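You operate a simulated robot arm through the tools that you are given. There is no shell and no other tool.

You are at the controls of a simulated robot arm. One attempt, no reset.

Task
Rub the rust off the short slide plate with the blue rubbing block from the top drawer.
Fine: put the block back and shut the drawer. What is to be rubbed or washed off counts as gone when no trace of it is left.
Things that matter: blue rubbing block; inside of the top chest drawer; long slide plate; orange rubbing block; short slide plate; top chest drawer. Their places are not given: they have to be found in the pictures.

It is judged by the outcome, as a careful person would: the job done as asked, and still so three seconds after it is handed in. It fails if anything else is knocked over, pushed out of place, dropped, spilled or broken.

Robot
A 7-joint arm with a two-finger parallel gripper, fixed in place. Base frame: the origin is at the foot of the arm, x ahead of it, y to its left, z up. Units: mm, degrees, N and s.
With the tool pointing down near the work surface it reaches from about 340 to 780 mm from the base axis. Its first joint turns from -166.0 to 166.0 degrees. Payload 3.91 kg.
The tool frame sits at the grasp point between the pads (the TCP): z along the fingers, y along the line on which they close. The tips reach 30 mm beyond it. The gripper opens to 110 mm. The fingers are 20 mm wide and 10 mm thick; the gripper's body (48 by 112 mm) begins 55 mm behind the TCP.
Orientation is that of the tool frame in the base frame, as a unit quaternion [w, x, y, z]. With the fingers straight down and closing along the base's y, the tool's x points along the base's -x, its y along +y and its z along -z.

Tools
- The arm moves only by the tool play_rows. Its argument "increments" is one flat list of numbers, 6 for each row, row after row: the shift along the tool's x, y, z in mm, then the turn, a rotation vector about the tool's x, y, z in degrees. In form: [dx, dy, dz, ax, ay, az, dx, dy, dz, ax, ay, az, ...]. A call has 1 to 20 rows; each row shifts and turns the commanded pose from where the row before left it, along the tool's axes as they then stand. "hand" is the gripper command, from -1 (shut) to 1 (fully open), values between in proportion, set as the call begins (left out, the last holds). A row lasts 0.2 s, in which the tool goes at most 50 mm and 8.6 degrees; a call with a longer step from one row to the next is refused whole, and so is a gripper value outside its range. Where a pose cannot be reached the arm comes as near as it can. A force on the tool above 40 N (or 10 N above the force at the start of the call, whichever is more), or a blocked arm, ends the call early, and 0.2 s more pass. The fingers move at their own pace (about 153 mm/s each) and stop on an object; they squeeze with about 24 N. The grip force told is the motor's: it shows also when the fingers shut on nothing. Time passes only in rows, and 0.2 s behind the last, so rows that do not move let the fingers close. It gives the time, the measured TCP pose, the force on the tool (base axes), the opening and the grip force at its end, in the units of the frame above (readings bear some noise), with the torque about the TCP (base axes, N m) and any sound that the robot's microphone picked up.
- Cameras (640 x 400 px; columns grow to the right, rows downward): "scene" is fixed at [399.6, 499.6, 1731.4]; the picture's right is [-0.99, -0.10, 0.00], its down [-0.05, 0.45, -0.89] and it looks along [0.09, -0.89, -0.45] (base axes); focal length 359 px, centre (320, 200). "wrist" rides on the gripper at [77, 7, -114] in the tool frame; the picture's right is [-0.09, 1.00, 0.00], its down [-0.80, -0.07, -0.59] and it looks along [-0.59, -0.05, 0.80] (tool axes); focal length 270 px, centre (320, 200).
- snapshot(camera): a new picture of that camera. It takes no simulated time.
- slide_trunk(by): slides the trunk up (or, below 0, down) by that many mm; the arm rides with it, the base frame stays. It gives what a move gives, with no picture.
- point_at(camera, pixels): for up to 12 pixels [column, row] of the newest picture of that camera ("zoom" is the newest enlarged one), the place [x, y, z] in the base frame of the surface seen there, good to about 2 mm. It takes no simulated time.
- inspect(camera, box): a new picture of the part [left, top, right, bottom] of that camera's present view, enlarged. It takes no simulated time.
- close_job(): hands the job in; it is judged then, once.

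Leave the gripper open and the arm clear of the work at the hand-in unless told otherwise.

The tools are called after ">>>" as a command line: name --argument value ..., lists and objects as JSON in quotes. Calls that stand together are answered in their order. play_rows: Moves the arm, as the interface text tells. Its arguments: {"type":"object","properties":{"increments":{"type":"array","items":{"type":"number"}},"hand":{"type":"number"}},"required":["increments"]} The other tools are called the same way: slide_trunk (by) slides the trunk up or down; snapshot (camera) takes a picture; point_at (camera, pixels) gives the place of the surface under pixels of a picture; inspect (camera, box) takes an enlarged picture of a part of a camera's view; close_job () hands the job in.

At the start:

```text
t: 0.0
tool_pos: [211.2, -354.5, 1386.0]
orientation: [0.001, 0.001, 1.0, 0.0]
force: [-0.1, -0.2, -0.3]
moment: [-0.01, 0.01, -0.03]
width: 110.1
gripper_force: 0.0
trunk travel left (down, up): [-575.0, 35.0]
```

scene: 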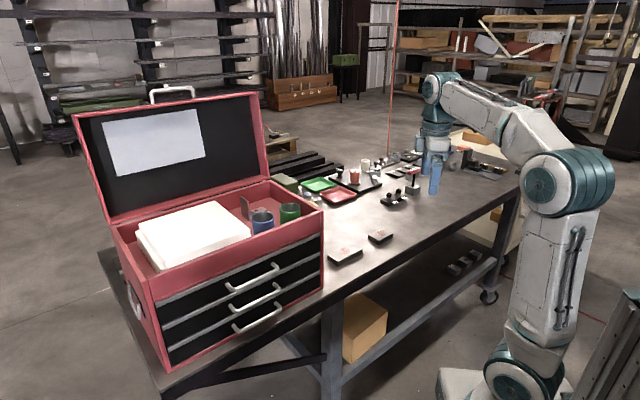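
wrist: 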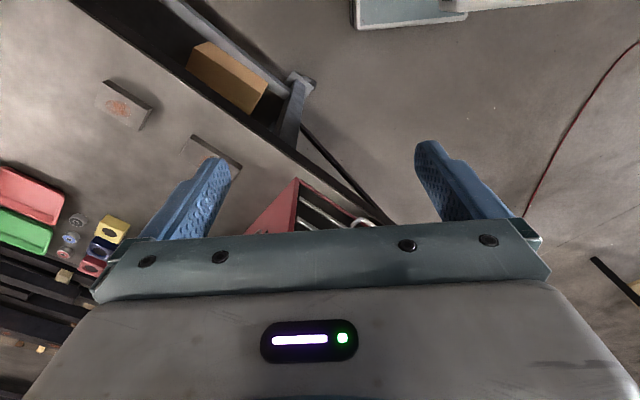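

I see a tool chest with three drawers at the left of the bench, and two slide plates at about (346,256) and (380,236). I'll enlarge both areas.

>>> inspect --camera "scene" --box '[300, 210, 420, 285]'

>>> inspect --camera "scene" --box '[100, 180, 340, 380]'

>>> inspect --camera "scene" --box '[260, 120, 520, 280]'

```text
5.33 times, centred on (360, 248) of scene
```

zoom: 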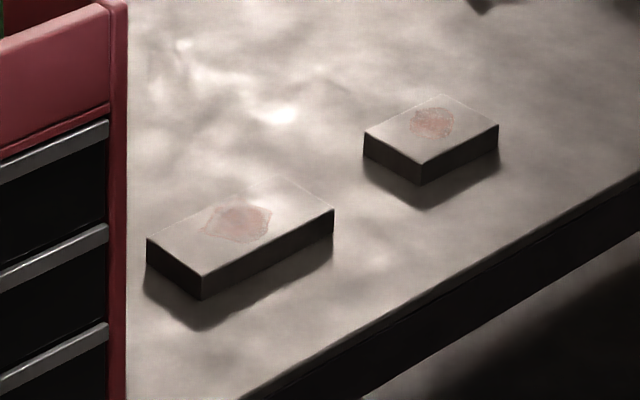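

```text
2.00 times, centred on (220, 280) of scene
```

zoom: 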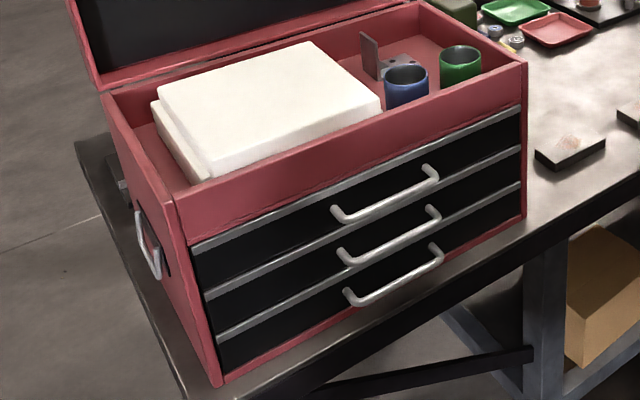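

```text
2.46 times, centred on (390, 200) of scene
```

zoom: 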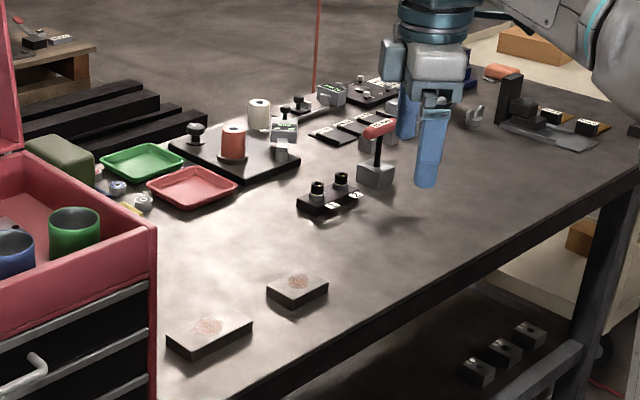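

The short plate is the one at right (380,236). The long one is at left (346,256). Next I'll measure the plates, the chest and the top handle.

>>> snapshot --camera "scene"

>>> point_at --camera "scene" --pixels '[[382, 230], [370, 235], [379, 239], [392, 233], [381, 233], [379, 242], [345, 252], [330, 256], [338, 262], [361, 250], [400, 250], [420, 220]]'

>>> point_at --camera "scene" --pixels '[[228, 286], [252, 277], [276, 265], [234, 308], [276, 285], [162, 305], [321, 236], [321, 210], [155, 272], [240, 300], [320, 288], [168, 366]]'

```text
taken
```

scene: 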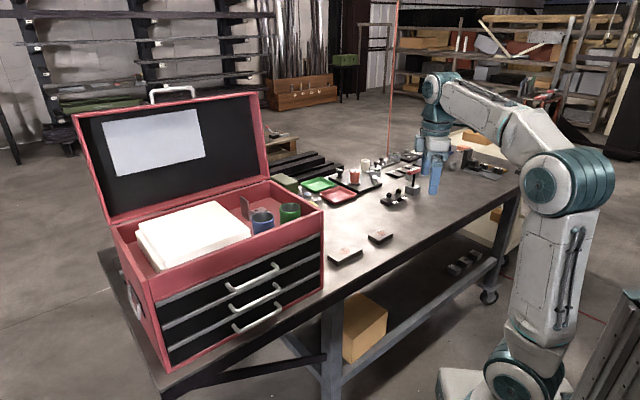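

```text
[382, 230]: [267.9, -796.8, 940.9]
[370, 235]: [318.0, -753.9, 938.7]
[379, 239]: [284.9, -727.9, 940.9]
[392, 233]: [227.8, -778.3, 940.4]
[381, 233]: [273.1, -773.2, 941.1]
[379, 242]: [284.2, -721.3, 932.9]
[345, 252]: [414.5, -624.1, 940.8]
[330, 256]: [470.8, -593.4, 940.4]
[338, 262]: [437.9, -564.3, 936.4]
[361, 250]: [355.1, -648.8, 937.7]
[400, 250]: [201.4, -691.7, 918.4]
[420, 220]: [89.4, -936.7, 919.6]
```

```text
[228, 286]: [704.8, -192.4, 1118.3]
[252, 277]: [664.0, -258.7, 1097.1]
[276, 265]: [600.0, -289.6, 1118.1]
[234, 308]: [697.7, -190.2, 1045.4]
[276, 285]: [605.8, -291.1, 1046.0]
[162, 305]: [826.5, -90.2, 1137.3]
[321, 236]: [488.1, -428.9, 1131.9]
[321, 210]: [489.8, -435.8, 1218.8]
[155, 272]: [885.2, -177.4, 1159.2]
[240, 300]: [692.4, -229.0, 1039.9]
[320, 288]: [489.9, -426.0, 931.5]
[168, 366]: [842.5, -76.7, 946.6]
```

The chest front runs diagonally at 45° and faces (-0.7, +0.7). Bench top is z≈918. I'll enlarge the top handle to measure its bar.

>>> inspect --camera "scene" --box '[210, 245, 306, 305]'

```text
6.67 times, centred on (258, 275) of scene
```

zoom: 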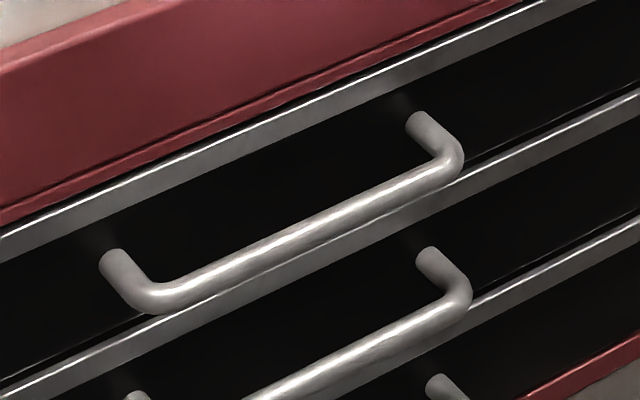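

Measuring the bar (along it from (165,298) to (450,170) in the zoom), the posts, and the drawer face around it.

>>> point_at --camera "zoom" --pixels '[[165, 296], [240, 259], [310, 226], [380, 193], [445, 163], [110, 258], [416, 122], [300, 200], [300, 245], [330, 102], [30, 232], [330, 234]]'

```text
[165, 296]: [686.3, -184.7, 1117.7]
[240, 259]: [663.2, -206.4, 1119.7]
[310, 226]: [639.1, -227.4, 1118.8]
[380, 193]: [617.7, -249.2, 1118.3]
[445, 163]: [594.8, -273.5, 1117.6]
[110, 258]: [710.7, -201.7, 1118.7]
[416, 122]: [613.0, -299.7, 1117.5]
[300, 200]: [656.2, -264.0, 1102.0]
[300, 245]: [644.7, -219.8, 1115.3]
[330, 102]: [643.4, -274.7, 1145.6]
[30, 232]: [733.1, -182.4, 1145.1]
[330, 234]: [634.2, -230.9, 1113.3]
```

The bar's centre line runs near (642,-231,1114), about 33 mm off the drawer face, along (0.7,0.7). I'll check the arm's own geometry from the scene picture to choose the trunk height.

>>> point_at --camera "scene" --pixels '[[540, 185], [590, 180], [500, 380], [432, 90], [530, 270], [520, 125], [435, 150], [530, 350], [540, 230], [435, 188]]'

>>> snapshot --camera "wrist"

```text
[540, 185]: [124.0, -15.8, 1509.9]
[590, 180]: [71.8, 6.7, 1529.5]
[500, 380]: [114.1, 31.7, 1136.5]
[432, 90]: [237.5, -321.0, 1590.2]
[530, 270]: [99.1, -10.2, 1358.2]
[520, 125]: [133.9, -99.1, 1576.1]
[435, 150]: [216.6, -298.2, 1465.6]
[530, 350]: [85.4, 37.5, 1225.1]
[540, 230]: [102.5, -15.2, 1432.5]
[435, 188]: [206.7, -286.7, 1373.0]
```

```text
taken
```

wrist: 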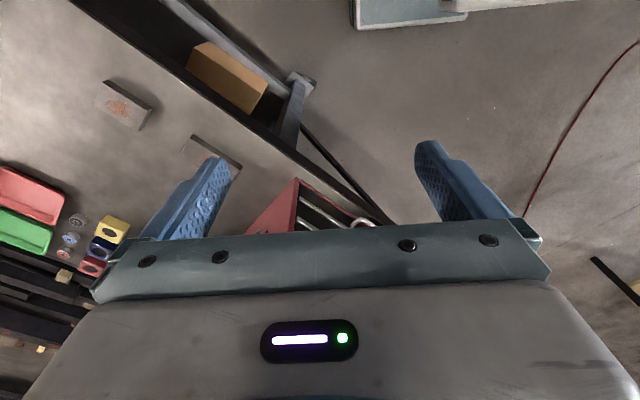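

The shoulder sits near z≈1200, the handle at z≈1114, and the plates at z≈940. Nothing is below the arm, so I'll lower the trunk by 150 mm first.

>>> slide_trunk --by -150

```text
t: 1.8
tool_pos: [211.6, -352.9, 1236.1]
orientation: [0.0, 0.0, 1.0, 0.001]
force: [-0.4, 0.3, -0.8]
moment: [-0.02, 0.01, 0.01]
width: 110.0
gripper_force: 0.0
trunk travel left (down, up): [-425.0, 185.0]
```

Now I'll move the hand toward the front of the chest, still high, and yaw it 45° so it lines up with the drawer. The fingers go to about 50 mm opening.

>>> play_rows --increments '[-23.5, 31.6, 0, 0, 0, 0, -23.5, 31.6, 0, 0, 0, 0, -23.5, 31.6, 0, 0, 0, 0, -23.5, 31.6, 0, 0, 0, 0, -23.5, 31.6, 0, 0, 0, 0, -23.5, 31.6, 0, 0, 0, 0, -23.5, 31.6, 0, 0, 0, 0, -23.5, 31.6, 0, 0, 0, 0, 0, 0, 0, 0, 0, -7.5, 0, 0, 0, 0, 0, -7.5, 0, 0, 0, 0, 0, -7.5, 0, 0, 0, 0, 0, -7.5, 0, 0, 0, 0, 0, -7.5, 0, 0, 0, 0, 0, -7.5, 0, 0, 0, 0, 0, 0]' --hand -0.1

```text
t: 5.0
tool_pos: [399.2, -99.7, 1237.8]
orientation: [0.0, -0.383, 0.924, 0.001]
force: [-1.7, 0.2, -0.1]
moment: [-0.03, -0.01, 0.04]
width: 49.1
gripper_force: 0.0
trunk travel left (down, up): [-425.0, 185.0]
```

The pose is as planned. Next I'll tilt the hand 90° about its x so the fingers point at the drawer face.

>>> play_rows --increments '[0, 0, 0, 7.5, 0, 0, 0, 0, 0, 7.5, 0, 0, 0, 0, 0, 7.5, 0, 0, 0, 0, 0, 7.5, 0, 0, 0, 0, 0, 7.5, 0, 0, 0, 0, 0, 7.5, 0, 0, 0, 0, 0, 7.5, 0, 0, 0, 0, 0, 7.5, 0, 0, 0, 0, 0, 7.5, 0, 0, 0, 0, 0, 7.5, 0, 0, 0, 0, 0, 7.5, 0, 0, 0, 0, 0, 7.5, 0, 0, 0, 0, 0, 0, 0, 0]'

>>> snapshot --camera "wrist"

>>> snapshot --camera "scene"

```text
t: 7.5
tool_pos: [420.2, -53.8, 1224.1]
orientation: [0.303, -0.335, 0.661, -0.598]
force: [0.6, 0.1, 0.5]
moment: [-0.02, 0.07, 0.04]
width: 49.6
gripper_force: 0.1
trunk travel left (down, up): [-425.0, 185.0]
stopped in row 12: the arm was blocked; the commanded pose is now the measured one
```

```text
taken
```

wrist: 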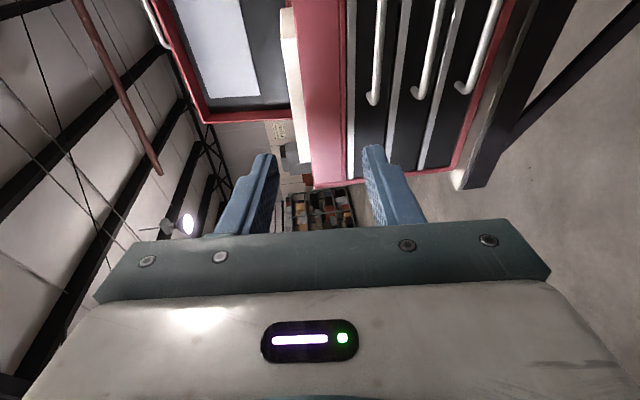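

```text
taken
```

scene: 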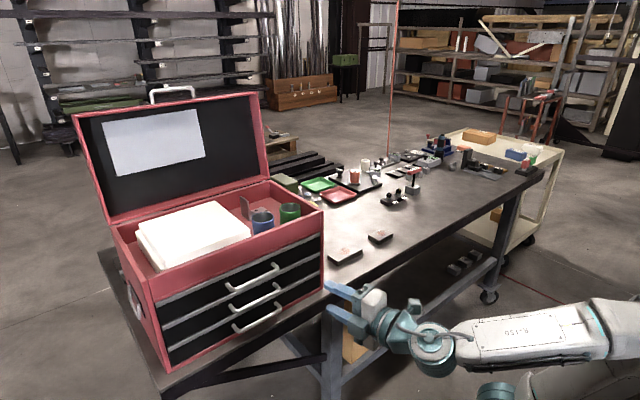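

The wrist ran out of travel close to the base, and the tool now points about 6° down and 9° off in yaw. A tool dipped 25° below horizontal should suit a round bar well. I'll move out toward (565,-154,1165), then correct yaw and pitch.

>>> play_rows --increments '[-1, 8.2, 36.1, 0, 0, 0, -1, 8.2, 36.1, 0, 0, 0, -1, 8.2, 36.1, 0, 0, 0, -1, 8.2, 36.1, 0, 0, 0, -1, 8.2, 36.1, 0, 0, 0, 0, 0, 0, 0, 4.37, 0.43, 0, 0, 0, 0, 4.37, 0.43, 0, 0, 0, -6.45, 0, 0, 0, 0, 0, -6.45, 0, 0, 0, 0, 0, -6.45, 0, 0, 0, 0, 0, 0, 0, 0]'

>>> snapshot --camera "wrist"

>>> snapshot --camera "scene"

```text
t: 9.9
tool_pos: [564.9, -153.7, 1164.3]
orientation: [0.205, -0.323, 0.779, -0.496]
force: [0.8, -0.1, 0.4]
moment: [-0.02, 0.03, 0.02]
width: 49.5
gripper_force: 0.1
trunk travel left (down, up): [-425.0, 185.0]
```

```text
taken
```

wrist: 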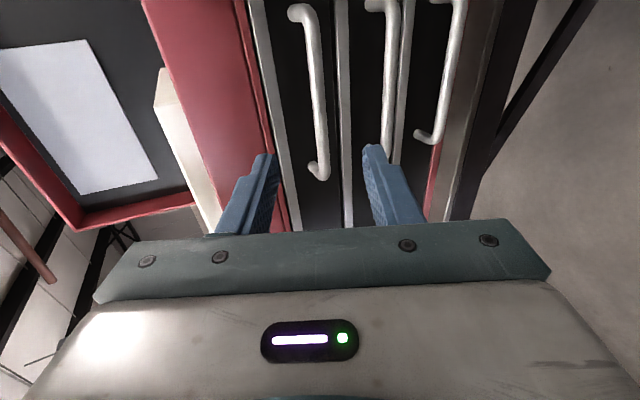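

```text
taken
```

scene: 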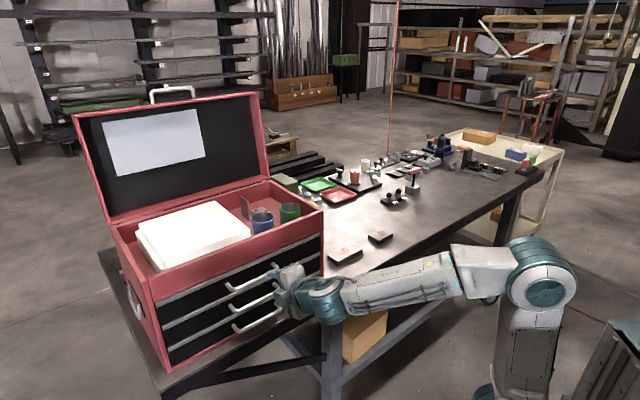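

The orientation is as wanted. I'll measure the bar again from the wrist view, at (312,90) and (320,140).

>>> point_at --camera "wrist" --pixels '[[308, 40], [314, 90], [321, 140], [296, 14], [316, 172], [335, 120], [290, 120], [270, 60]]'

```text
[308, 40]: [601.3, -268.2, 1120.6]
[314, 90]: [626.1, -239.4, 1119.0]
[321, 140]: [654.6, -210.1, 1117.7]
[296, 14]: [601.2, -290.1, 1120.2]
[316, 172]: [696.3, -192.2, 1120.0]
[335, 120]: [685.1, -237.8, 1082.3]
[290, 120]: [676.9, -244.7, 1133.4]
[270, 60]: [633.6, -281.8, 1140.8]
```

The bar agrees with the earlier measurement. I'll narrow the fingers to about 36 mm and advance 104 mm along the tool axis, stopping short so the tips clear the drawer face.

>>> play_rows --increments '[0, 0, 0, 0, 0, 0, 0, 0, 13, 0, 0, 0, 0, 0, 13, 0, 0, 0, 0, 0, 13, 0, 0, 0, 0, 0, 13, 0, 0, 0, 0, 0, 13, 0, 0, 0, 0, 0, 13, 0, 0, 0, 0, 0, 13, 0, 0, 0, 0, 0, 13, 0, 0, 0, 0, 0, 0, 0, 0, 0]' --hand -0.345

>>> snapshot --camera "wrist"

>>> inspect --camera "scene" --box '[210, 245, 338, 325]'

```text
t: 12.1
tool_pos: [629.6, -220.3, 1120.2]
orientation: [0.206, -0.322, 0.779, -0.497]
force: [0.9, -0.2, -0.6]
moment: [-0.01, -0.01, 0.02]
width: 36.2
gripper_force: 0.0
trunk travel left (down, up): [-425.0, 185.0]
```

```text
taken
```

wrist: 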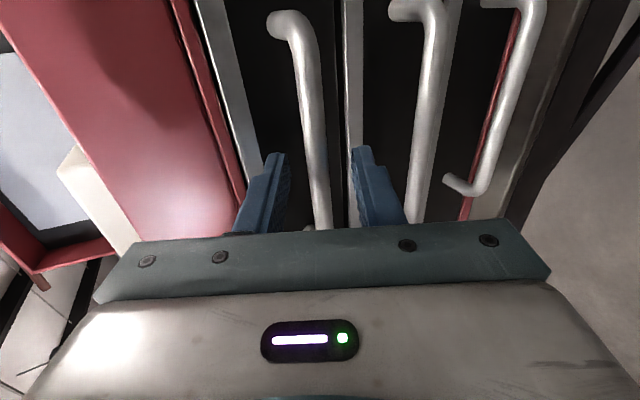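

```text
5.00 times, centred on (274, 285) of scene
```

zoom: 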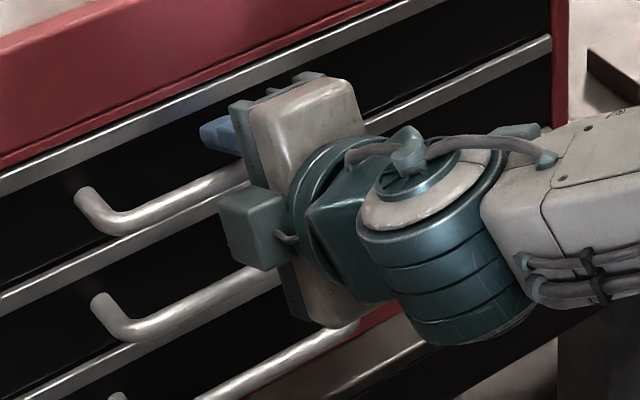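

The bar sits between the two fingers and no force shows. I'll close on it.

>>> play_rows --increments '[0, 0, 0, 0, 0, 0, 0, 0, 0, 0, 0, 0, 0, 0, 0, 0, 0, 0]' --hand -1

```text
t: 12.9
tool_pos: [629.8, -222.1, 1122.8]
orientation: [0.206, -0.322, 0.779, -0.497]
force: [2.0, -1.3, 6.5]
moment: [-0.26, 0.11, 0.06]
width: 11.8
gripper_force: 44.8
trunk travel left (down, up): [-425.0, 185.0]
```

I have the bar (width 11.8 mm). I'll pull straight out along (-0.7,+0.7,0) by 180 mm in small rows.

>>> play_rows --increments '[0, 4.2, -9.05, 0, 0, 0, 0, 6.3, -13.6, 0, 0, 0, 0, 6.3, -13.6, 0, 0, 0, 0, 6.3, -13.6, 0, 0, 0, 0, 6.3, -13.6, 0, 0, 0, 0, 6.3, -13.6, 0, 0, 0, 0, 6.3, -13.6, 0, 0, 0, 0, 6.3, -13.6, 0, 0, 0, 0, 6.3, -13.6, 0, 0, 0, 0, 6.3, -13.6, 0, 0, 0, 0, 6.3, -13.6, 0, 0, 0, 0, 6.3, -13.6, 0, 0, 0, 0, 0, 0, 0, 0, 0]'

>>> snapshot --camera "scene"

>>> snapshot --camera "wrist"

```text
t: 15.7
tool_pos: [507.4, -97.7, 1121.8]
orientation: [0.205, -0.322, 0.779, -0.498]
force: [-2.6, -3.0, 11.4]
moment: [-0.19, -0.03, 0.54]
width: 11.8
gripper_force: 44.7
trunk travel left (down, up): [-425.0, 185.0]
```

```text
taken
```

scene: 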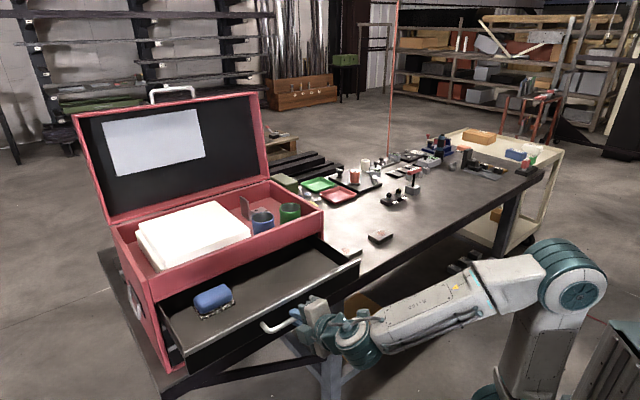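

```text
taken
```

wrist: 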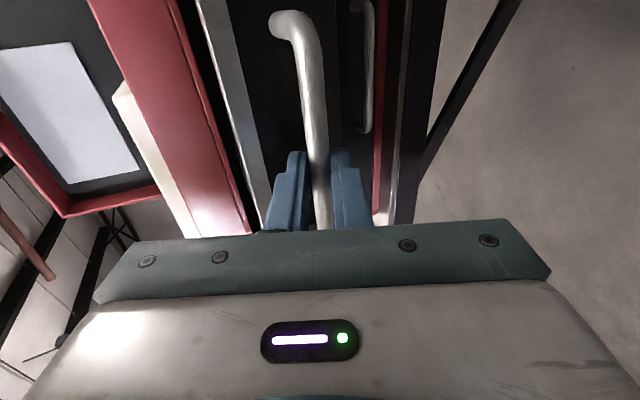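

The drawer is out by about 174 mm, and the blue block shows at (213,298) near the drawer's left end. I'll enlarge and measure it.

>>> inspect --camera "scene" --box '[150, 230, 374, 370]'

>>> inspect --camera "scene" --box '[172, 268, 252, 328]'

```text
2.86 times, centred on (262, 300) of scene
```

zoom: 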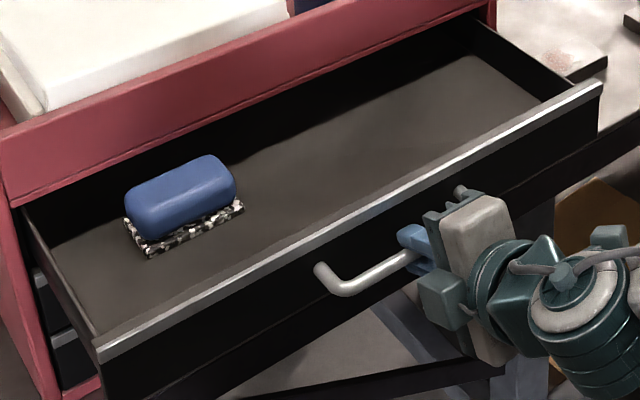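

```text
6.67 times, centred on (212, 298) of scene
```

zoom: 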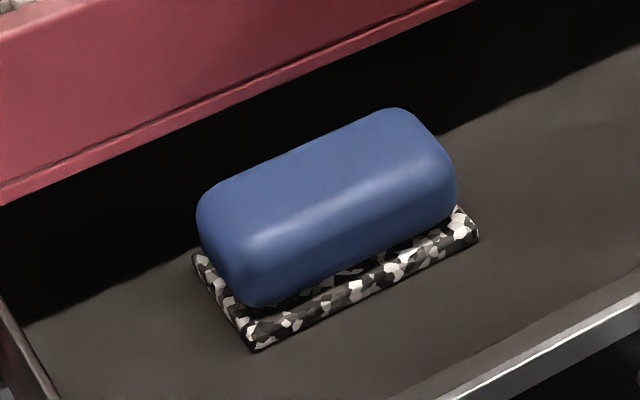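

The block has a blue rounded body on a speckled rubbing pad. I'll measure its body, pad and the drawer around it.

>>> point_at --camera "zoom" --pixels '[[320, 190], [230, 200], [410, 120], [240, 260], [440, 185], [258, 345], [474, 238], [195, 258], [330, 250], [420, 320], [100, 300], [385, 280]]'

>>> inspect --camera "scene" --box '[150, 230, 374, 370]'

>>> point_at --camera "zoom" --pixels '[[100, 345], [30, 210], [600, 85], [350, 215], [480, 60], [480, 20], [350, 100], [100, 190], [200, 300], [430, 140]]'

```text
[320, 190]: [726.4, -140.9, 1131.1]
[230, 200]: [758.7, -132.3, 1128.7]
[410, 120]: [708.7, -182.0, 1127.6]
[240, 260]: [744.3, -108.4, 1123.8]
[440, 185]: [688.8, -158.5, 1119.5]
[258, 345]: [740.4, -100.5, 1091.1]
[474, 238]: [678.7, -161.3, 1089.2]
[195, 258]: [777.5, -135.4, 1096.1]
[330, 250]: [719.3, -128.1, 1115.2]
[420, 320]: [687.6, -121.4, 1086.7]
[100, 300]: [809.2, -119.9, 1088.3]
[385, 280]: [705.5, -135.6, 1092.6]
```

```text
2.86 times, centred on (262, 300) of scene
```

zoom: 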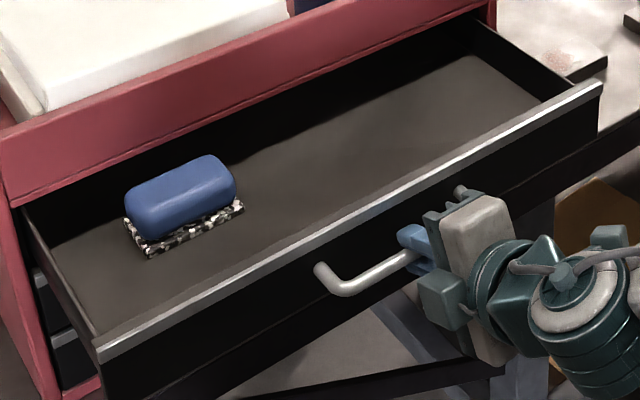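

```text
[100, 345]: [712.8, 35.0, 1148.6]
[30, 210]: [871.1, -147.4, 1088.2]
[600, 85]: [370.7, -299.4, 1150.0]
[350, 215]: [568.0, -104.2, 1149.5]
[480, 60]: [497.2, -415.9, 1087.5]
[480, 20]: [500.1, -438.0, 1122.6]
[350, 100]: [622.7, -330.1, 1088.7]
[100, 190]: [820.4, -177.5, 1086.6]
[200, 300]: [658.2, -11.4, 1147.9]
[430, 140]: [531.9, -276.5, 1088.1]
```

The drawer floor is z≈1087. The block is 87×51 mm and 44 mm tall, centred near (728,-148), and its back edge is almost under the chest front. That is too tight for the hand, so I'll keep my grip and pull the drawer out another 84 mm.

>>> play_rows --increments '[0, 5.05, -10.85, 0, 0, 0, 0, 5.05, -10.85, 0, 0, 0, 0, 5.05, -10.85, 0, 0, 0, 0, 5.05, -10.85, 0, 0, 0, 0, 5.05, -10.85, 0, 0, 0, 0, 5.05, -10.85, 0, 0, 0, 0, 5.05, -10.85, 0, 0, 0, 0, 0, 0, 0, 0, 0]'

>>> snapshot --camera "scene"

```text
t: 17.1
tool_pos: [468.5, -59.2, 1121.0]
orientation: [0.205, -0.32, 0.779, -0.498]
force: [28.1, -20.0, -1.3]
moment: [-0.6, 0.36, -0.52]
width: 11.8
gripper_force: 45.2
trunk travel left (down, up): [-425.0, 185.0]
stopped in row 6: the force on the tool passed its limit at 52 N (the readings are from after the stop); the commanded pose is now the measured one
```

```text
taken
```

scene: 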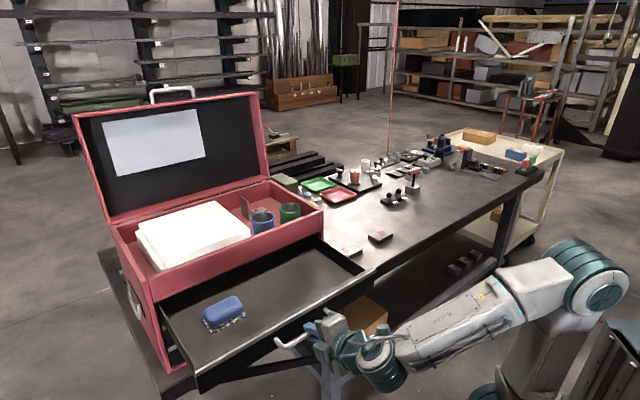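

The drawer hit its end stop, about 229 mm out. I'll ease 6 mm back in to drop the pull, then see the reading before letting go.

>>> play_rows --increments '[0, -1.26, 2.7, 0, 0, 0, 0, -1.26, 2.7, 0, 0, 0, 0, 0, 0, 0, 0, 0]'

```text
t: 17.9
tool_pos: [467.3, -59.4, 1120.6]
orientation: [0.206, -0.322, 0.779, -0.497]
force: [-4.5, -7.3, -16.5]
moment: [-0.17, 0.49, -0.46]
width: 11.7
gripper_force: 45.0
trunk travel left (down, up): [-425.0, 185.0]
```

The pull has gone. I'll open to 36 mm, then back straight out along the tool axis by 100 mm.

>>> play_rows --increments '[0, 0, 0, 0, 0, 0, 0, 0, 0, 0, 0, 0]' --hand -0.345

>>> play_rows --increments '[0, 0, -10, 0, 0, 0, 0, 0, -15, 0, 0, 0, 0, 0, -15, 0, 0, 0, 0, 0, -20, 0, 0, 0, 0, 0, 0, 0, 0, 0]'

>>> snapshot --camera "scene"

```text
t: 18.4
tool_pos: [468.1, -58.7, 1123.8]
orientation: [0.207, -0.321, 0.778, -0.499]
force: [0.2, 0.0, 0.4]
moment: [0.01, 0.02, 0.0]
width: 36.3
gripper_force: 0.1
trunk travel left (down, up): [-425.0, 185.0]
```

```text
t: 19.6
tool_pos: [429.2, -18.9, 1150.3]
orientation: [0.207, -0.321, 0.779, -0.498]
force: [-0.5, 0.7, -0.2]
moment: [0.04, -0.01, 0.0]
width: 36.0
gripper_force: 0.0
trunk travel left (down, up): [-425.0, 185.0]
```

```text
taken
```

scene: 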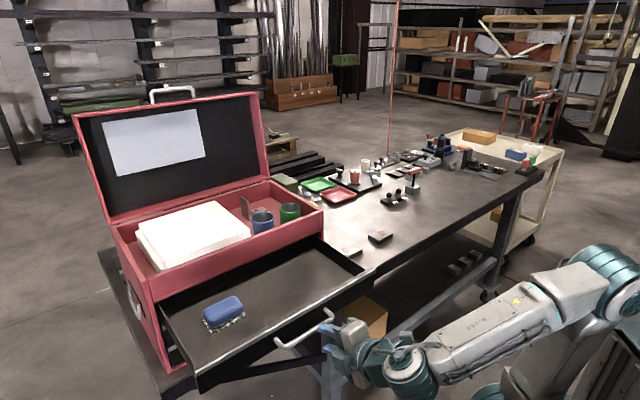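

The hand is clear of the handle. I'll enlarge the block in its new place and measure it again.

>>> inspect --camera "scene" --box '[184, 282, 264, 342]'

```text
6.67 times, centred on (224, 312) of scene
```

zoom: 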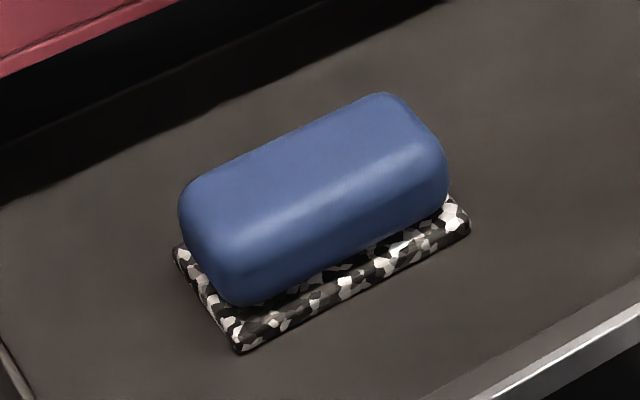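

>>> point_at --camera "zoom" --pixels '[[238, 345], [466, 225], [178, 252], [448, 200], [185, 200], [245, 300], [440, 160], [375, 98], [300, 190], [320, 270], [240, 170], [262, 290]]'

```text
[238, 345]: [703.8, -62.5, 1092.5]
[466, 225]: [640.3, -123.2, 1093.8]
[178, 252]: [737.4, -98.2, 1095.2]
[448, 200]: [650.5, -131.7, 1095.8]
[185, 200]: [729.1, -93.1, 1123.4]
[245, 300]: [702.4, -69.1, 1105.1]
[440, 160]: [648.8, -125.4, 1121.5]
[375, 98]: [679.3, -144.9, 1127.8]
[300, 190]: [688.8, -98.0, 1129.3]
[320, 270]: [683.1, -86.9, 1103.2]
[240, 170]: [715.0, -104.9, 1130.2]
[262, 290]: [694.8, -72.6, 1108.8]
```

The pad spans about 88×51 mm, centred near (689,-111), and the blue body is about 42 mm wide with its top at z≈1131. The plate lies about 812 mm from the base axis, beyond the stated straight-down reach. So before grasping I'll test whether a hand tilted outward reaches it. First step: bring the tool back to pointing down and rise.

>>> play_rows --increments '[0, 0, 0, -7.2, 0, 0, 0, 0, 0, -7.2, 0, 0, 0, 0, 0, -7.2, 0, 0, 0, 0, 0, -7.2, 0, 0, 0, 0, 0, -7.2, 0, 0, 0, 0, 0, -7.2, 0, 0, 0, 0, 0, -7.2, 0, 0, 0, 0, 0, -7.2, 0, 0, 0, 0, 0, -7.4, 0, 0, 0, 0, -33, 0, 0, 0, 0, 0, -33, 0, 0, 0, 0, 0, -34, 0, 0, 0, 0, 0, 0, 0, 0, 0]' --hand 0.2

```text
t: 22.4
tool_pos: [426.7, -21.1, 1249.1]
orientation: [0.001, -0.382, 0.924, -0.002]
force: [-0.4, -0.4, -0.6]
moment: [0.01, 0.0, 0.0]
width: 66.0
gripper_force: 0.1
trunk travel left (down, up): [-425.0, 185.0]
```

I'll swing over toward the plate at a safe height, to (300,-330,1249), and begin yawing the tool so its x points back to the base.

>>> play_rows --increments '[38.5, -16.1, 0, 0, 0, 0, 38.5, -16.1, 0, 0, 0, 0, 38.5, -16.1, 0, 0, 0, 0, 38.5, -16.1, 0, 0, 0, 0, 38.5, -16.1, 0, 0, 0, 0, 38.5, -16.1, 0, 0, 0, 0, 38.5, -16.1, 0, 0, 0, 0, 38.5, -16.1, 0, 0, 0, 0, 0, 0, 0, 0, 0, 8.2, 0, 0, 0, 0, 0, 8.2, 0, 0, 0, 0, 0, 8.2, 0, 0, 0, 0, 0, 8.2, 0, 0, 0, 0, 0, 8.2, 0, 0, 0, 0, 0, 8.2, 0, 0, 0, 0, 0, 8.2, 0, 0, 0, 0, 0, 8.2, 0, 0, 0, 0, 0, 8.2, 0, 0, 0, 0, 0, 8.2, 0, 0, 0, 0, 0, 8.2, 0, 0, 0, 0, 0, 8.2]'

```text
t: 26.6
tool_pos: [301.3, -329.8, 1249.9]
orientation: [0.004, 0.451, 0.892, 0.0]
force: [0.1, 0.2, 0.1]
moment: [0.0, -0.02, -0.01]
width: 66.0
gripper_force: 0.0
trunk travel left (down, up): [-425.0, 185.0]
```

Yaw is nearly there. I'll finish the yaw and tilt the tool 30° outward. The test point is (266,-745,1050), above the short plate.

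>>> play_rows --increments '[0, 0, 0, 0, 0, 8.2, 0, 0, 0, 0, 0, 8.2, 0, 0, 0, 0, -7.5, 0, 0, 0, 0, 0, -7.5, 0, 0, 0, 0, 0, -7.5, 0, 0, 0, 0, 0, -7.5, 0, -18.95, -14.6, 30.2, 0, 0, 0, -18.95, -14.6, 30.2, 0, 0, 0, -18.95, -14.6, 30.2, 0, 0, 0, -18.95, -14.6, 30.2, 0, 0, 0, -18.95, -14.6, 30.2, 0, 0, 0, -18.95, -14.6, 30.2, 0, 0, 0, -18.95, -14.6, 30.2, 0, 0, 0, -18.95, -14.6, 30.2, 0, 0, 0, -18.95, -14.6, 30.2, 0, 0, 0, -18.95, -14.6, 30.2, 0, 0, 0, -18.95, -14.6, 30.2, 0, 0, 0, -18.95, -14.6, 30.2, 0, 0, 0, 0, 0, 0, 0, 0, 0]'

>>> snapshot --camera "wrist"

>>> snapshot --camera "scene"

```text
t: 30.6
tool_pos: [266.0, -746.1, 1048.1]
orientation: [0.216, 0.554, 0.791, -0.147]
force: [-0.7, 0.7, -0.5]
moment: [0.0, 0.01, -0.01]
width: 65.8
gripper_force: 0.1
trunk travel left (down, up): [-425.0, 185.0]
```

```text
taken
```

wrist: 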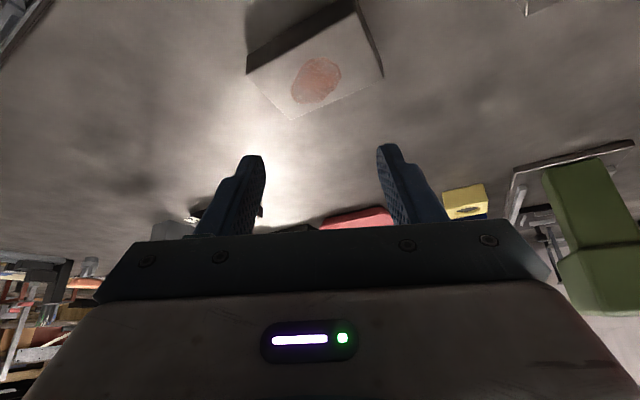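

```text
taken
```

scene: 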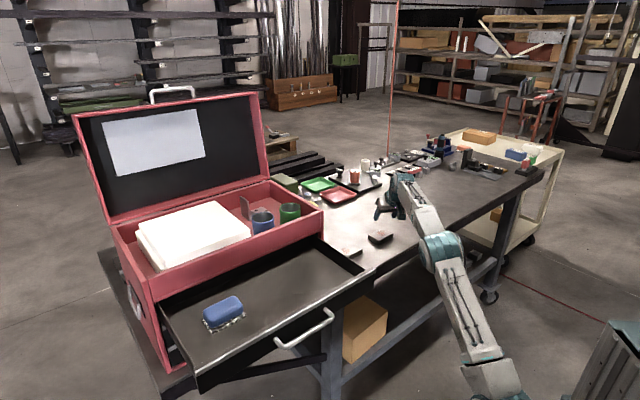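

The pose was reached exactly, and the wrist camera looks straight at the short plate. While here I'll enlarge it and measure the plate and rust.

>>> inspect --camera "wrist" --box '[220, 0, 420, 125]'

```text
3.20 times, centred on (320, 62) of wrist
```

zoom: 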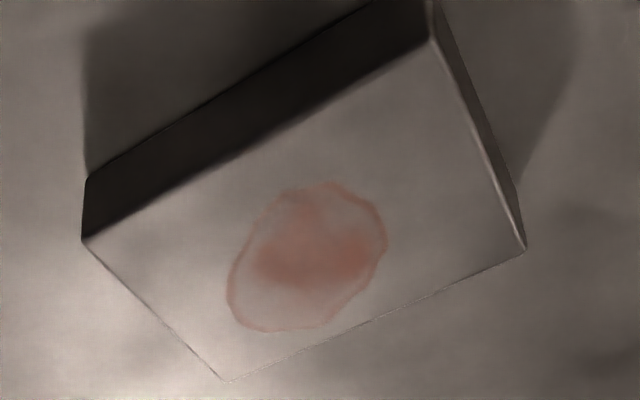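

>>> point_at --camera "zoom" --pixels '[[88, 240], [430, 45], [522, 248], [226, 376], [310, 255], [230, 290], [330, 185], [385, 240], [270, 330], [340, 320], [260, 210], [60, 330]]'

```text
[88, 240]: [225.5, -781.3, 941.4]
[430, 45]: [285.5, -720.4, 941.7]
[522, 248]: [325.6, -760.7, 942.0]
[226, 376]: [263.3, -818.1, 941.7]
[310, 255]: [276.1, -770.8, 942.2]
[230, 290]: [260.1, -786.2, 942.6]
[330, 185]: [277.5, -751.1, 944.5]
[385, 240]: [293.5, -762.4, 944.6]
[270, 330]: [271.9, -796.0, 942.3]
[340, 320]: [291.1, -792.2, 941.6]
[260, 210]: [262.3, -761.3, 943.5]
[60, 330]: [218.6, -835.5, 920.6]
```

The plate is 85×57 mm, centred at (275,-770), with its top at z≈941.5. The rust is about 46 mm across around (276,-773). I'll check that there's reach to spare outward and lower: 60 mm out and 45 mm down, still clear of the plate.

>>> play_rows --increments '[-9.8, 0, 23, 0, 0, 0, -9.8, 0, 23, 0, 0, 0, -9.8, 0, 23, 0, 0, 0, 0, 0, 0, 0, 0, 0]'

```text
t: 31.6
tool_pos: [285.0, -777.3, 995.1]
orientation: [0.216, 0.553, 0.791, -0.149]
force: [-0.6, -0.1, -0.3]
moment: [0.02, -0.03, -0.01]
width: 65.7
gripper_force: 0.0
out of reach, approached as far as the arm can: row 2, 3
trunk travel left (down, up): [-425.0, 185.0]
```

Reach ends near radius 828 at this height. Raising the trunk may help. I'll raise it 100 mm, then come back down with the arm and push outward.

>>> slide_trunk --by 100

>>> play_rows --increments '[12.5, 0, 21.6, 0, 0, 0, 12.5, 0, 21.6, 0, 0, 0, 12.5, 0, 21.6, 0, 0, 0, 12.5, 0, 21.6, 0, 0, 0, 0, 0, 0, 0, 0, 0, -8.7, 0, 5, 0, 0, 0, -8.7, 0, 5, 0, 0, 0, -8.7, 0, 5, 0, 0, 0, 0, 0, 0, 0, 0, 0]'

```text
t: 33.0
tool_pos: [286.0, -777.6, 1096.1]
orientation: [0.215, 0.554, 0.791, -0.148]
force: [1.0, -0.2, 0.2]
moment: [0.03, 0.01, -0.01]
width: 65.9
gripper_force: 0.1
trunk travel left (down, up): [-525.0, 85.0]
```

```text
t: 35.0
tool_pos: [293.6, -795.4, 994.8]
orientation: [0.215, 0.554, 0.79, -0.149]
force: [-0.7, -0.2, -0.6]
moment: [0.03, 0.03, -0.03]
width: 66.0
gripper_force: 0.3
out of reach, approached as far as the arm can: row 8
trunk travel left (down, up): [-525.0, 85.0]
```

Reach is now good to radius 848 with the trunk up 100 mm, enough for rubbing. Now for the block. I'll retreat up and inward to about (301,-330,1300).

>>> play_rows --increments '[17.2, 12.8, -37, 0, 0, 0, 17.2, 12.8, -37, 0, 0, 0, 17.2, 12.8, -37, 0, 0, 0, 17.2, 12.8, -37, 0, 0, 0, 17.2, 12.8, -37, 0, 0, 0, 17.2, 12.8, -37, 0, 0, 0, 17.2, 12.8, -37, 0, 0, 0, 17.2, 12.8, -37, 0, 0, 0, 17.2, 12.8, -37, 0, 0, 0, 17.2, 12.8, -37, 0, 0, 0, 17.2, 12.8, -37, 0, 0, 0, 17.2, 12.8, -37, 0, 0, 0, 17.2, 12.8, -37, 0, 0, 0]'

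>>> play_rows --increments '[0, 0, 0, -4.1, 0, -7.1, 0, 0, 0, -4.1, 0, -7.1, 0, 0, 0, -4.1, 0, -7.1, 0, 0, 0, -4.1, 0, -7.1, 0, 0, 0, -4.1, 0, -7.1, 0, 0, 0, -4.1, 0, -7.1, 0, 0, 0, -4.1, 0, -7.1, 0, 0, 0, -4.1, 0, -7.1, 0, 0, 0, -4.1, 0, -7.1, 0, 0, 0, -4.1, 0, -7.1, 0, 0, 0, -4.1, 0, -7.1, 0, 0, 0, -4.1, 0, -7.1, 0, 0, 0, -4.1, 0, -7.1, 0, 0, 0, -4.1, 0, -7.1, 0, 0, 0, 0, 0, 0]'

```text
t: 37.8
tool_pos: [296.4, -326.8, 1300.6]
orientation: [0.215, 0.554, 0.791, -0.149]
force: [0.3, -0.3, 0.1]
moment: [-0.03, -0.01, -0.03]
width: 65.8
gripper_force: 0.0
trunk travel left (down, up): [-525.0, 85.0]
```

```text
t: 41.0
tool_pos: [297.7, -328.3, 1299.4]
orientation: [0.241, -0.37, 0.892, 0.097]
force: [-0.8, -0.2, 0.2]
moment: [0.02, 0.01, 0.0]
width: 66.0
gripper_force: 0.1
trunk travel left (down, up): [-525.0, 85.0]
```

Orientation is right: tilted 30°, leaning along the block's long axis. Now I'll go above the block to (684,-116,1230).

>>> play_rows --increments '[-33.1, -12.3, 27.2, 0, 0, 0, -33.1, -12.3, 27.2, 0, 0, 0, -33.1, -12.3, 27.2, 0, 0, 0, -33.1, -12.3, 27.2, 0, 0, 0, -33.1, -12.3, 27.2, 0, 0, 0, -33.1, -12.3, 27.2, 0, 0, 0, -33.1, -12.3, 27.2, 0, 0, 0, -33.1, -12.3, 27.2, 0, 0, 0, -33.1, -12.3, 27.2, 0, 0, 0, -33.1, -12.3, 27.2, 0, 0, 0, 0, 0, 0, 0, 0, 0]'

>>> snapshot --camera "wrist"

>>> snapshot --camera "scene"

```text
t: 43.4
tool_pos: [684.0, -119.8, 1232.2]
orientation: [0.242, -0.369, 0.892, 0.096]
force: [0.5, -0.6, -0.4]
moment: [0.01, 0.01, 0.01]
width: 65.8
gripper_force: 0.1
trunk travel left (down, up): [-525.0, 85.0]
```

```text
taken
```

wrist: 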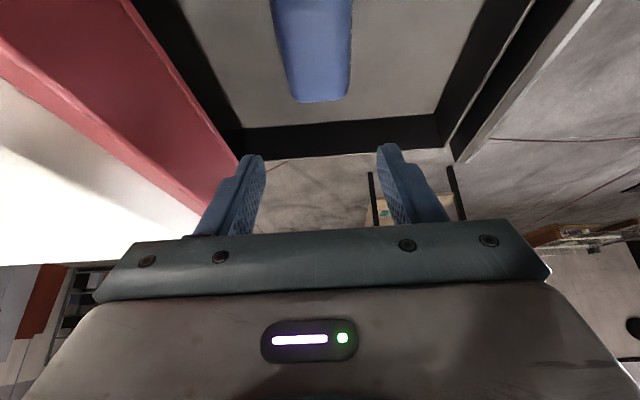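

```text
taken
```

scene: 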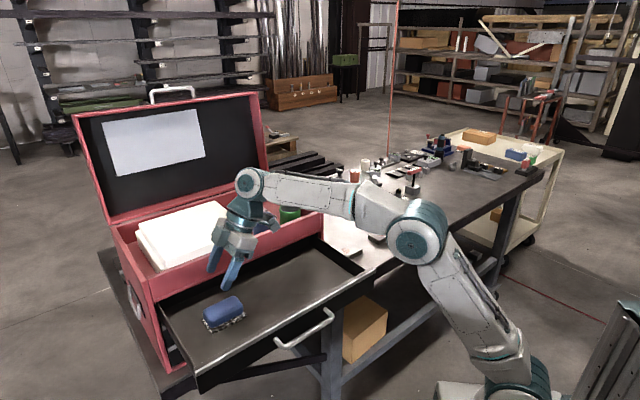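

The hand is above and the block is visible at (313,50). I'll measure its sides from here.

>>> inspect --camera "wrist" --box '[240, 0, 400, 100]'

>>> point_at --camera "zoom" --pixels '[[160, 200], [445, 200], [300, 200], [140, 100], [450, 100], [220, 395], [430, 385], [300, 50], [180, 300], [440, 300]]'

```text
4.00 times, centred on (320, 50) of wrist
```

zoom: 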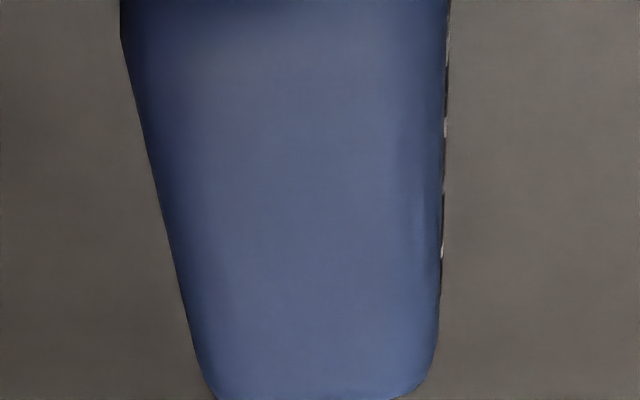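

```text
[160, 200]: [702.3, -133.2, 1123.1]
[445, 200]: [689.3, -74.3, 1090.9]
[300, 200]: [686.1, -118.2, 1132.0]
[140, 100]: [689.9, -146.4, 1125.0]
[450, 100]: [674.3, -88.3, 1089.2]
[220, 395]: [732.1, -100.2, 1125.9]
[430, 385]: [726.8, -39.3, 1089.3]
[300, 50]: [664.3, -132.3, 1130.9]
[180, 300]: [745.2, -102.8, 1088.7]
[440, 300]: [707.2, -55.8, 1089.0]
```

The body is about 47 mm wide, centred at v=x−y≈801. I'll widen to about 76 mm and descend 102 mm vertically to TCP z≈1130, keeping the tips just above the pad.

>>> play_rows --increments '[6.07, 0.25, 11.2, 0, 0, 0, 6.07, 0.25, 11.2, 0, 0, 0, 6.07, 0.25, 11.2, 0, 0, 0, 6.07, 0.25, 11.2, 0, 0, 0, 6.07, 0.25, 11.2, 0, 0, 0, 6.07, 0.25, 11.2, 0, 0, 0, 6.07, 0.25, 11.2, 0, 0, 0, 6.07, 0.25, 11.2, 0, 0, 0, 0, 0, 0, 0, 0, 0, 0, 0, 0, 0, 0, 0]' --hand 0.38

>>> snapshot --camera "wrist"

>>> inspect --camera "scene" --box '[174, 232, 302, 342]'

```text
t: 45.6
tool_pos: [685.2, -115.8, 1129.2]
orientation: [0.241, -0.369, 0.892, 0.096]
force: [-0.6, 0.6, 0.2]
moment: [0.0, -0.03, 0.0]
width: 75.7
gripper_force: 0.0
trunk travel left (down, up): [-525.0, 85.0]
```

```text
taken
```

wrist: 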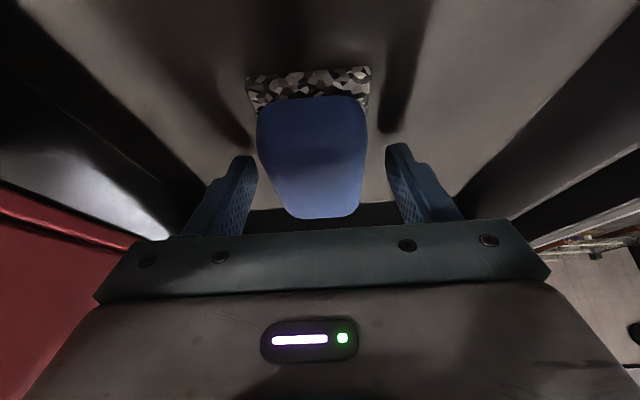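

```text
3.64 times, centred on (238, 287) of scene
```

zoom: 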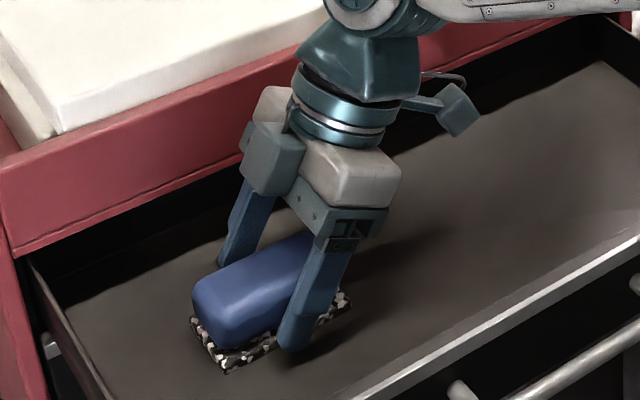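

The fingers straddle the body cleanly on both sides. I'll close.

>>> play_rows --increments '[0, 0, 0, 0, 0, 0, 0, 0, 0, 0, 0, 0, 0, 0, 0, 0, 0, 0, 0, 0, 0, 0, 0, 0]' --hand -1

```text
t: 46.6
tool_pos: [686.1, -115.0, 1129.0]
orientation: [0.241, -0.37, 0.892, 0.097]
force: [1.2, -0.6, 2.6]
moment: [0.06, 0.05, 0.03]
width: 49.6
gripper_force: 24.3
trunk travel left (down, up): [-525.0, 85.0]
```

Gripped at 49.6 mm with 24 N. I'll lift straight up 120 mm, slowly at first.

>>> play_rows --increments '[-3.75, 0, -6.5, 0, 0, 0, -3.75, 0, -6.5, 0, 0, 0, -7.5, 0, -13, 0, 0, 0, -7.5, 0, -13, 0, 0, 0, -7.5, 0, -13, 0, 0, 0, -7.5, 0, -13, 0, 0, 0, -7.5, 0, -13, 0, 0, 0, -7.5, 0, -13, 0, 0, 0, -7.5, 0, -13, 0, 0, 0, 0, 0, 0, 0, 0, 0]'

>>> snapshot --camera "wrist"

>>> inspect --camera "scene" --box '[174, 202, 302, 312]'

```text
t: 48.8
tool_pos: [685.1, -114.3, 1248.2]
orientation: [0.241, -0.369, 0.893, 0.097]
force: [0.2, 0.8, -1.7]
moment: [-0.03, 0.02, 0.04]
width: 49.5
gripper_force: 24.5
trunk travel left (down, up): [-525.0, 85.0]
```

```text
taken
```

wrist: 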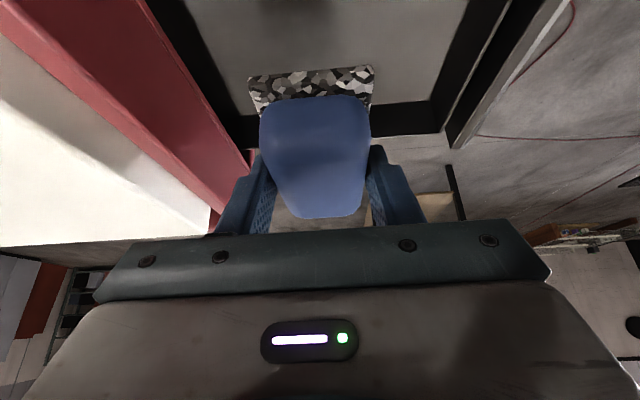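

```text
3.64 times, centred on (238, 257) of scene
```

zoom: 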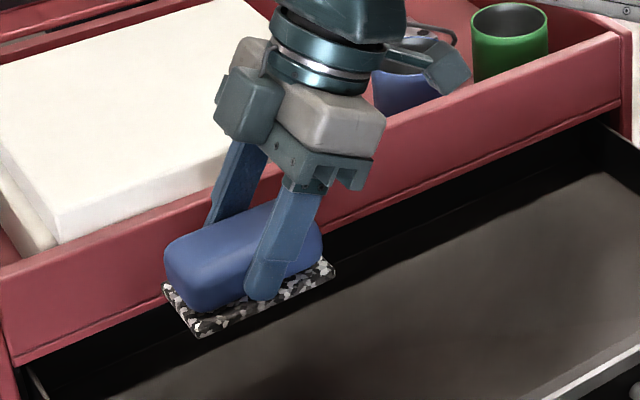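

The block is held firmly and level. I'll go back to (298,-328,1300) the way I came, then yaw the tool by −115° about vertical.

>>> play_rows --increments '[31.1, 11.1, -23.4, 0, 0, 0, 31.1, 11.1, -23.4, 0, 0, 0, 31.1, 11.1, -23.4, 0, 0, 0, 31.1, 11.1, -23.4, 0, 0, 0, 31.1, 11.1, -23.4, 0, 0, 0, 31.1, 11.1, -23.4, 0, 0, 0, 31.1, 11.1, -23.4, 0, 0, 0, 31.1, 11.1, -23.4, 0, 0, 0, 31.1, 11.1, -23.4, 0, 0, 0, 31.1, 11.1, -23.4, 0, 0, 0, 31.1, 11.1, -23.4, 0, 0, 0, 0, 0, 0, 0, 0, 0]'

>>> play_rows --increments '[0, 0, 0, 4.1, 0, 7.1, 0, 0, 0, 4.1, 0, 7.1, 0, 0, 0, 4.1, 0, 7.1, 0, 0, 0, 4.1, 0, 7.1, 0, 0, 0, 4.1, 0, 7.1, 0, 0, 0, 4.1, 0, 7.1, 0, 0, 0, 4.1, 0, 7.1, 0, 0, 0, 4.1, 0, 7.1, 0, 0, 0, 4.1, 0, 7.1, 0, 0, 0, 4.1, 0, 7.1, 0, 0, 0, 4.1, 0, 7.1, 0, 0, 0, 4.1, 0, 7.1, 0, 0, 0, 4.1, 0, 7.1, 0, 0, 0, 4.1, 0, 7.1, 0, 0, 0, 0, 0, 0]'

```text
t: 51.4
tool_pos: [298.5, -328.5, 1298.7]
orientation: [0.24, -0.37, 0.892, 0.097]
force: [0.1, -0.5, -1.7]
moment: [0.0, 0.02, 0.01]
width: 49.8
gripper_force: 23.9
trunk travel left (down, up): [-525.0, 85.0]
```

```text
t: 54.6
tool_pos: [297.7, -328.1, 1299.0]
orientation: [0.215, 0.555, 0.79, -0.149]
force: [0.2, -0.5, -1.6]
moment: [0.01, -0.04, -0.01]
width: 49.5
gripper_force: 23.8
trunk travel left (down, up): [-525.0, 85.0]
```

The orientation matches the test. Next I'll go above the short plate at (274,-767,1040); the pad bottom will be about 57 mm above the plate.

>>> play_rows --increments '[-17, -13.3, 32.8, 0, 0, 0, -17, -13.3, 32.8, 0, 0, 0, -17, -13.3, 32.8, 0, 0, 0, -17, -13.3, 32.8, 0, 0, 0, -17, -13.3, 32.8, 0, 0, 0, -17, -13.3, 32.8, 0, 0, 0, -17, -13.3, 32.8, 0, 0, 0, -17, -13.3, 32.8, 0, 0, 0, -17, -13.3, 32.8, 0, 0, 0, -17, -13.3, 32.8, 0, 0, 0, -17, -13.3, 32.8, 0, 0, 0, -17, -13.3, 32.8, 0, 0, 0, -17, -13.3, 32.8, 0, 0, 0, 0, 0, 0, 0, 0, 0]'

>>> snapshot --camera "wrist"

>>> inspect --camera "scene" --box '[330, 160, 458, 270]'

```text
t: 57.6
tool_pos: [275.1, -771.4, 1043.4]
orientation: [0.214, 0.554, 0.79, -0.148]
force: [0.4, 0.5, -1.5]
moment: [0.01, 0.04, -0.03]
width: 49.8
gripper_force: 23.5
trunk travel left (down, up): [-525.0, 85.0]
```

```text
taken
```

wrist: 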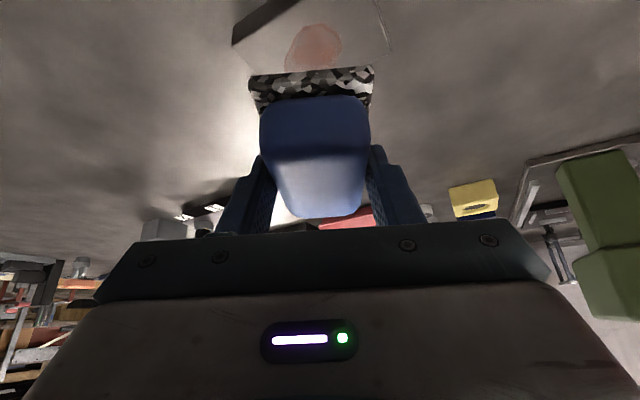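

```text
3.64 times, centred on (394, 215) of scene
```

zoom: 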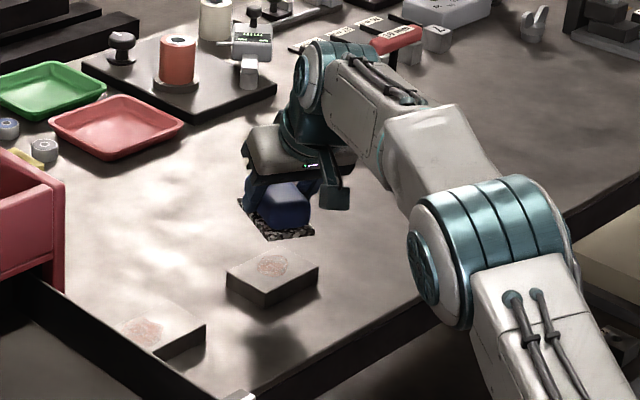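

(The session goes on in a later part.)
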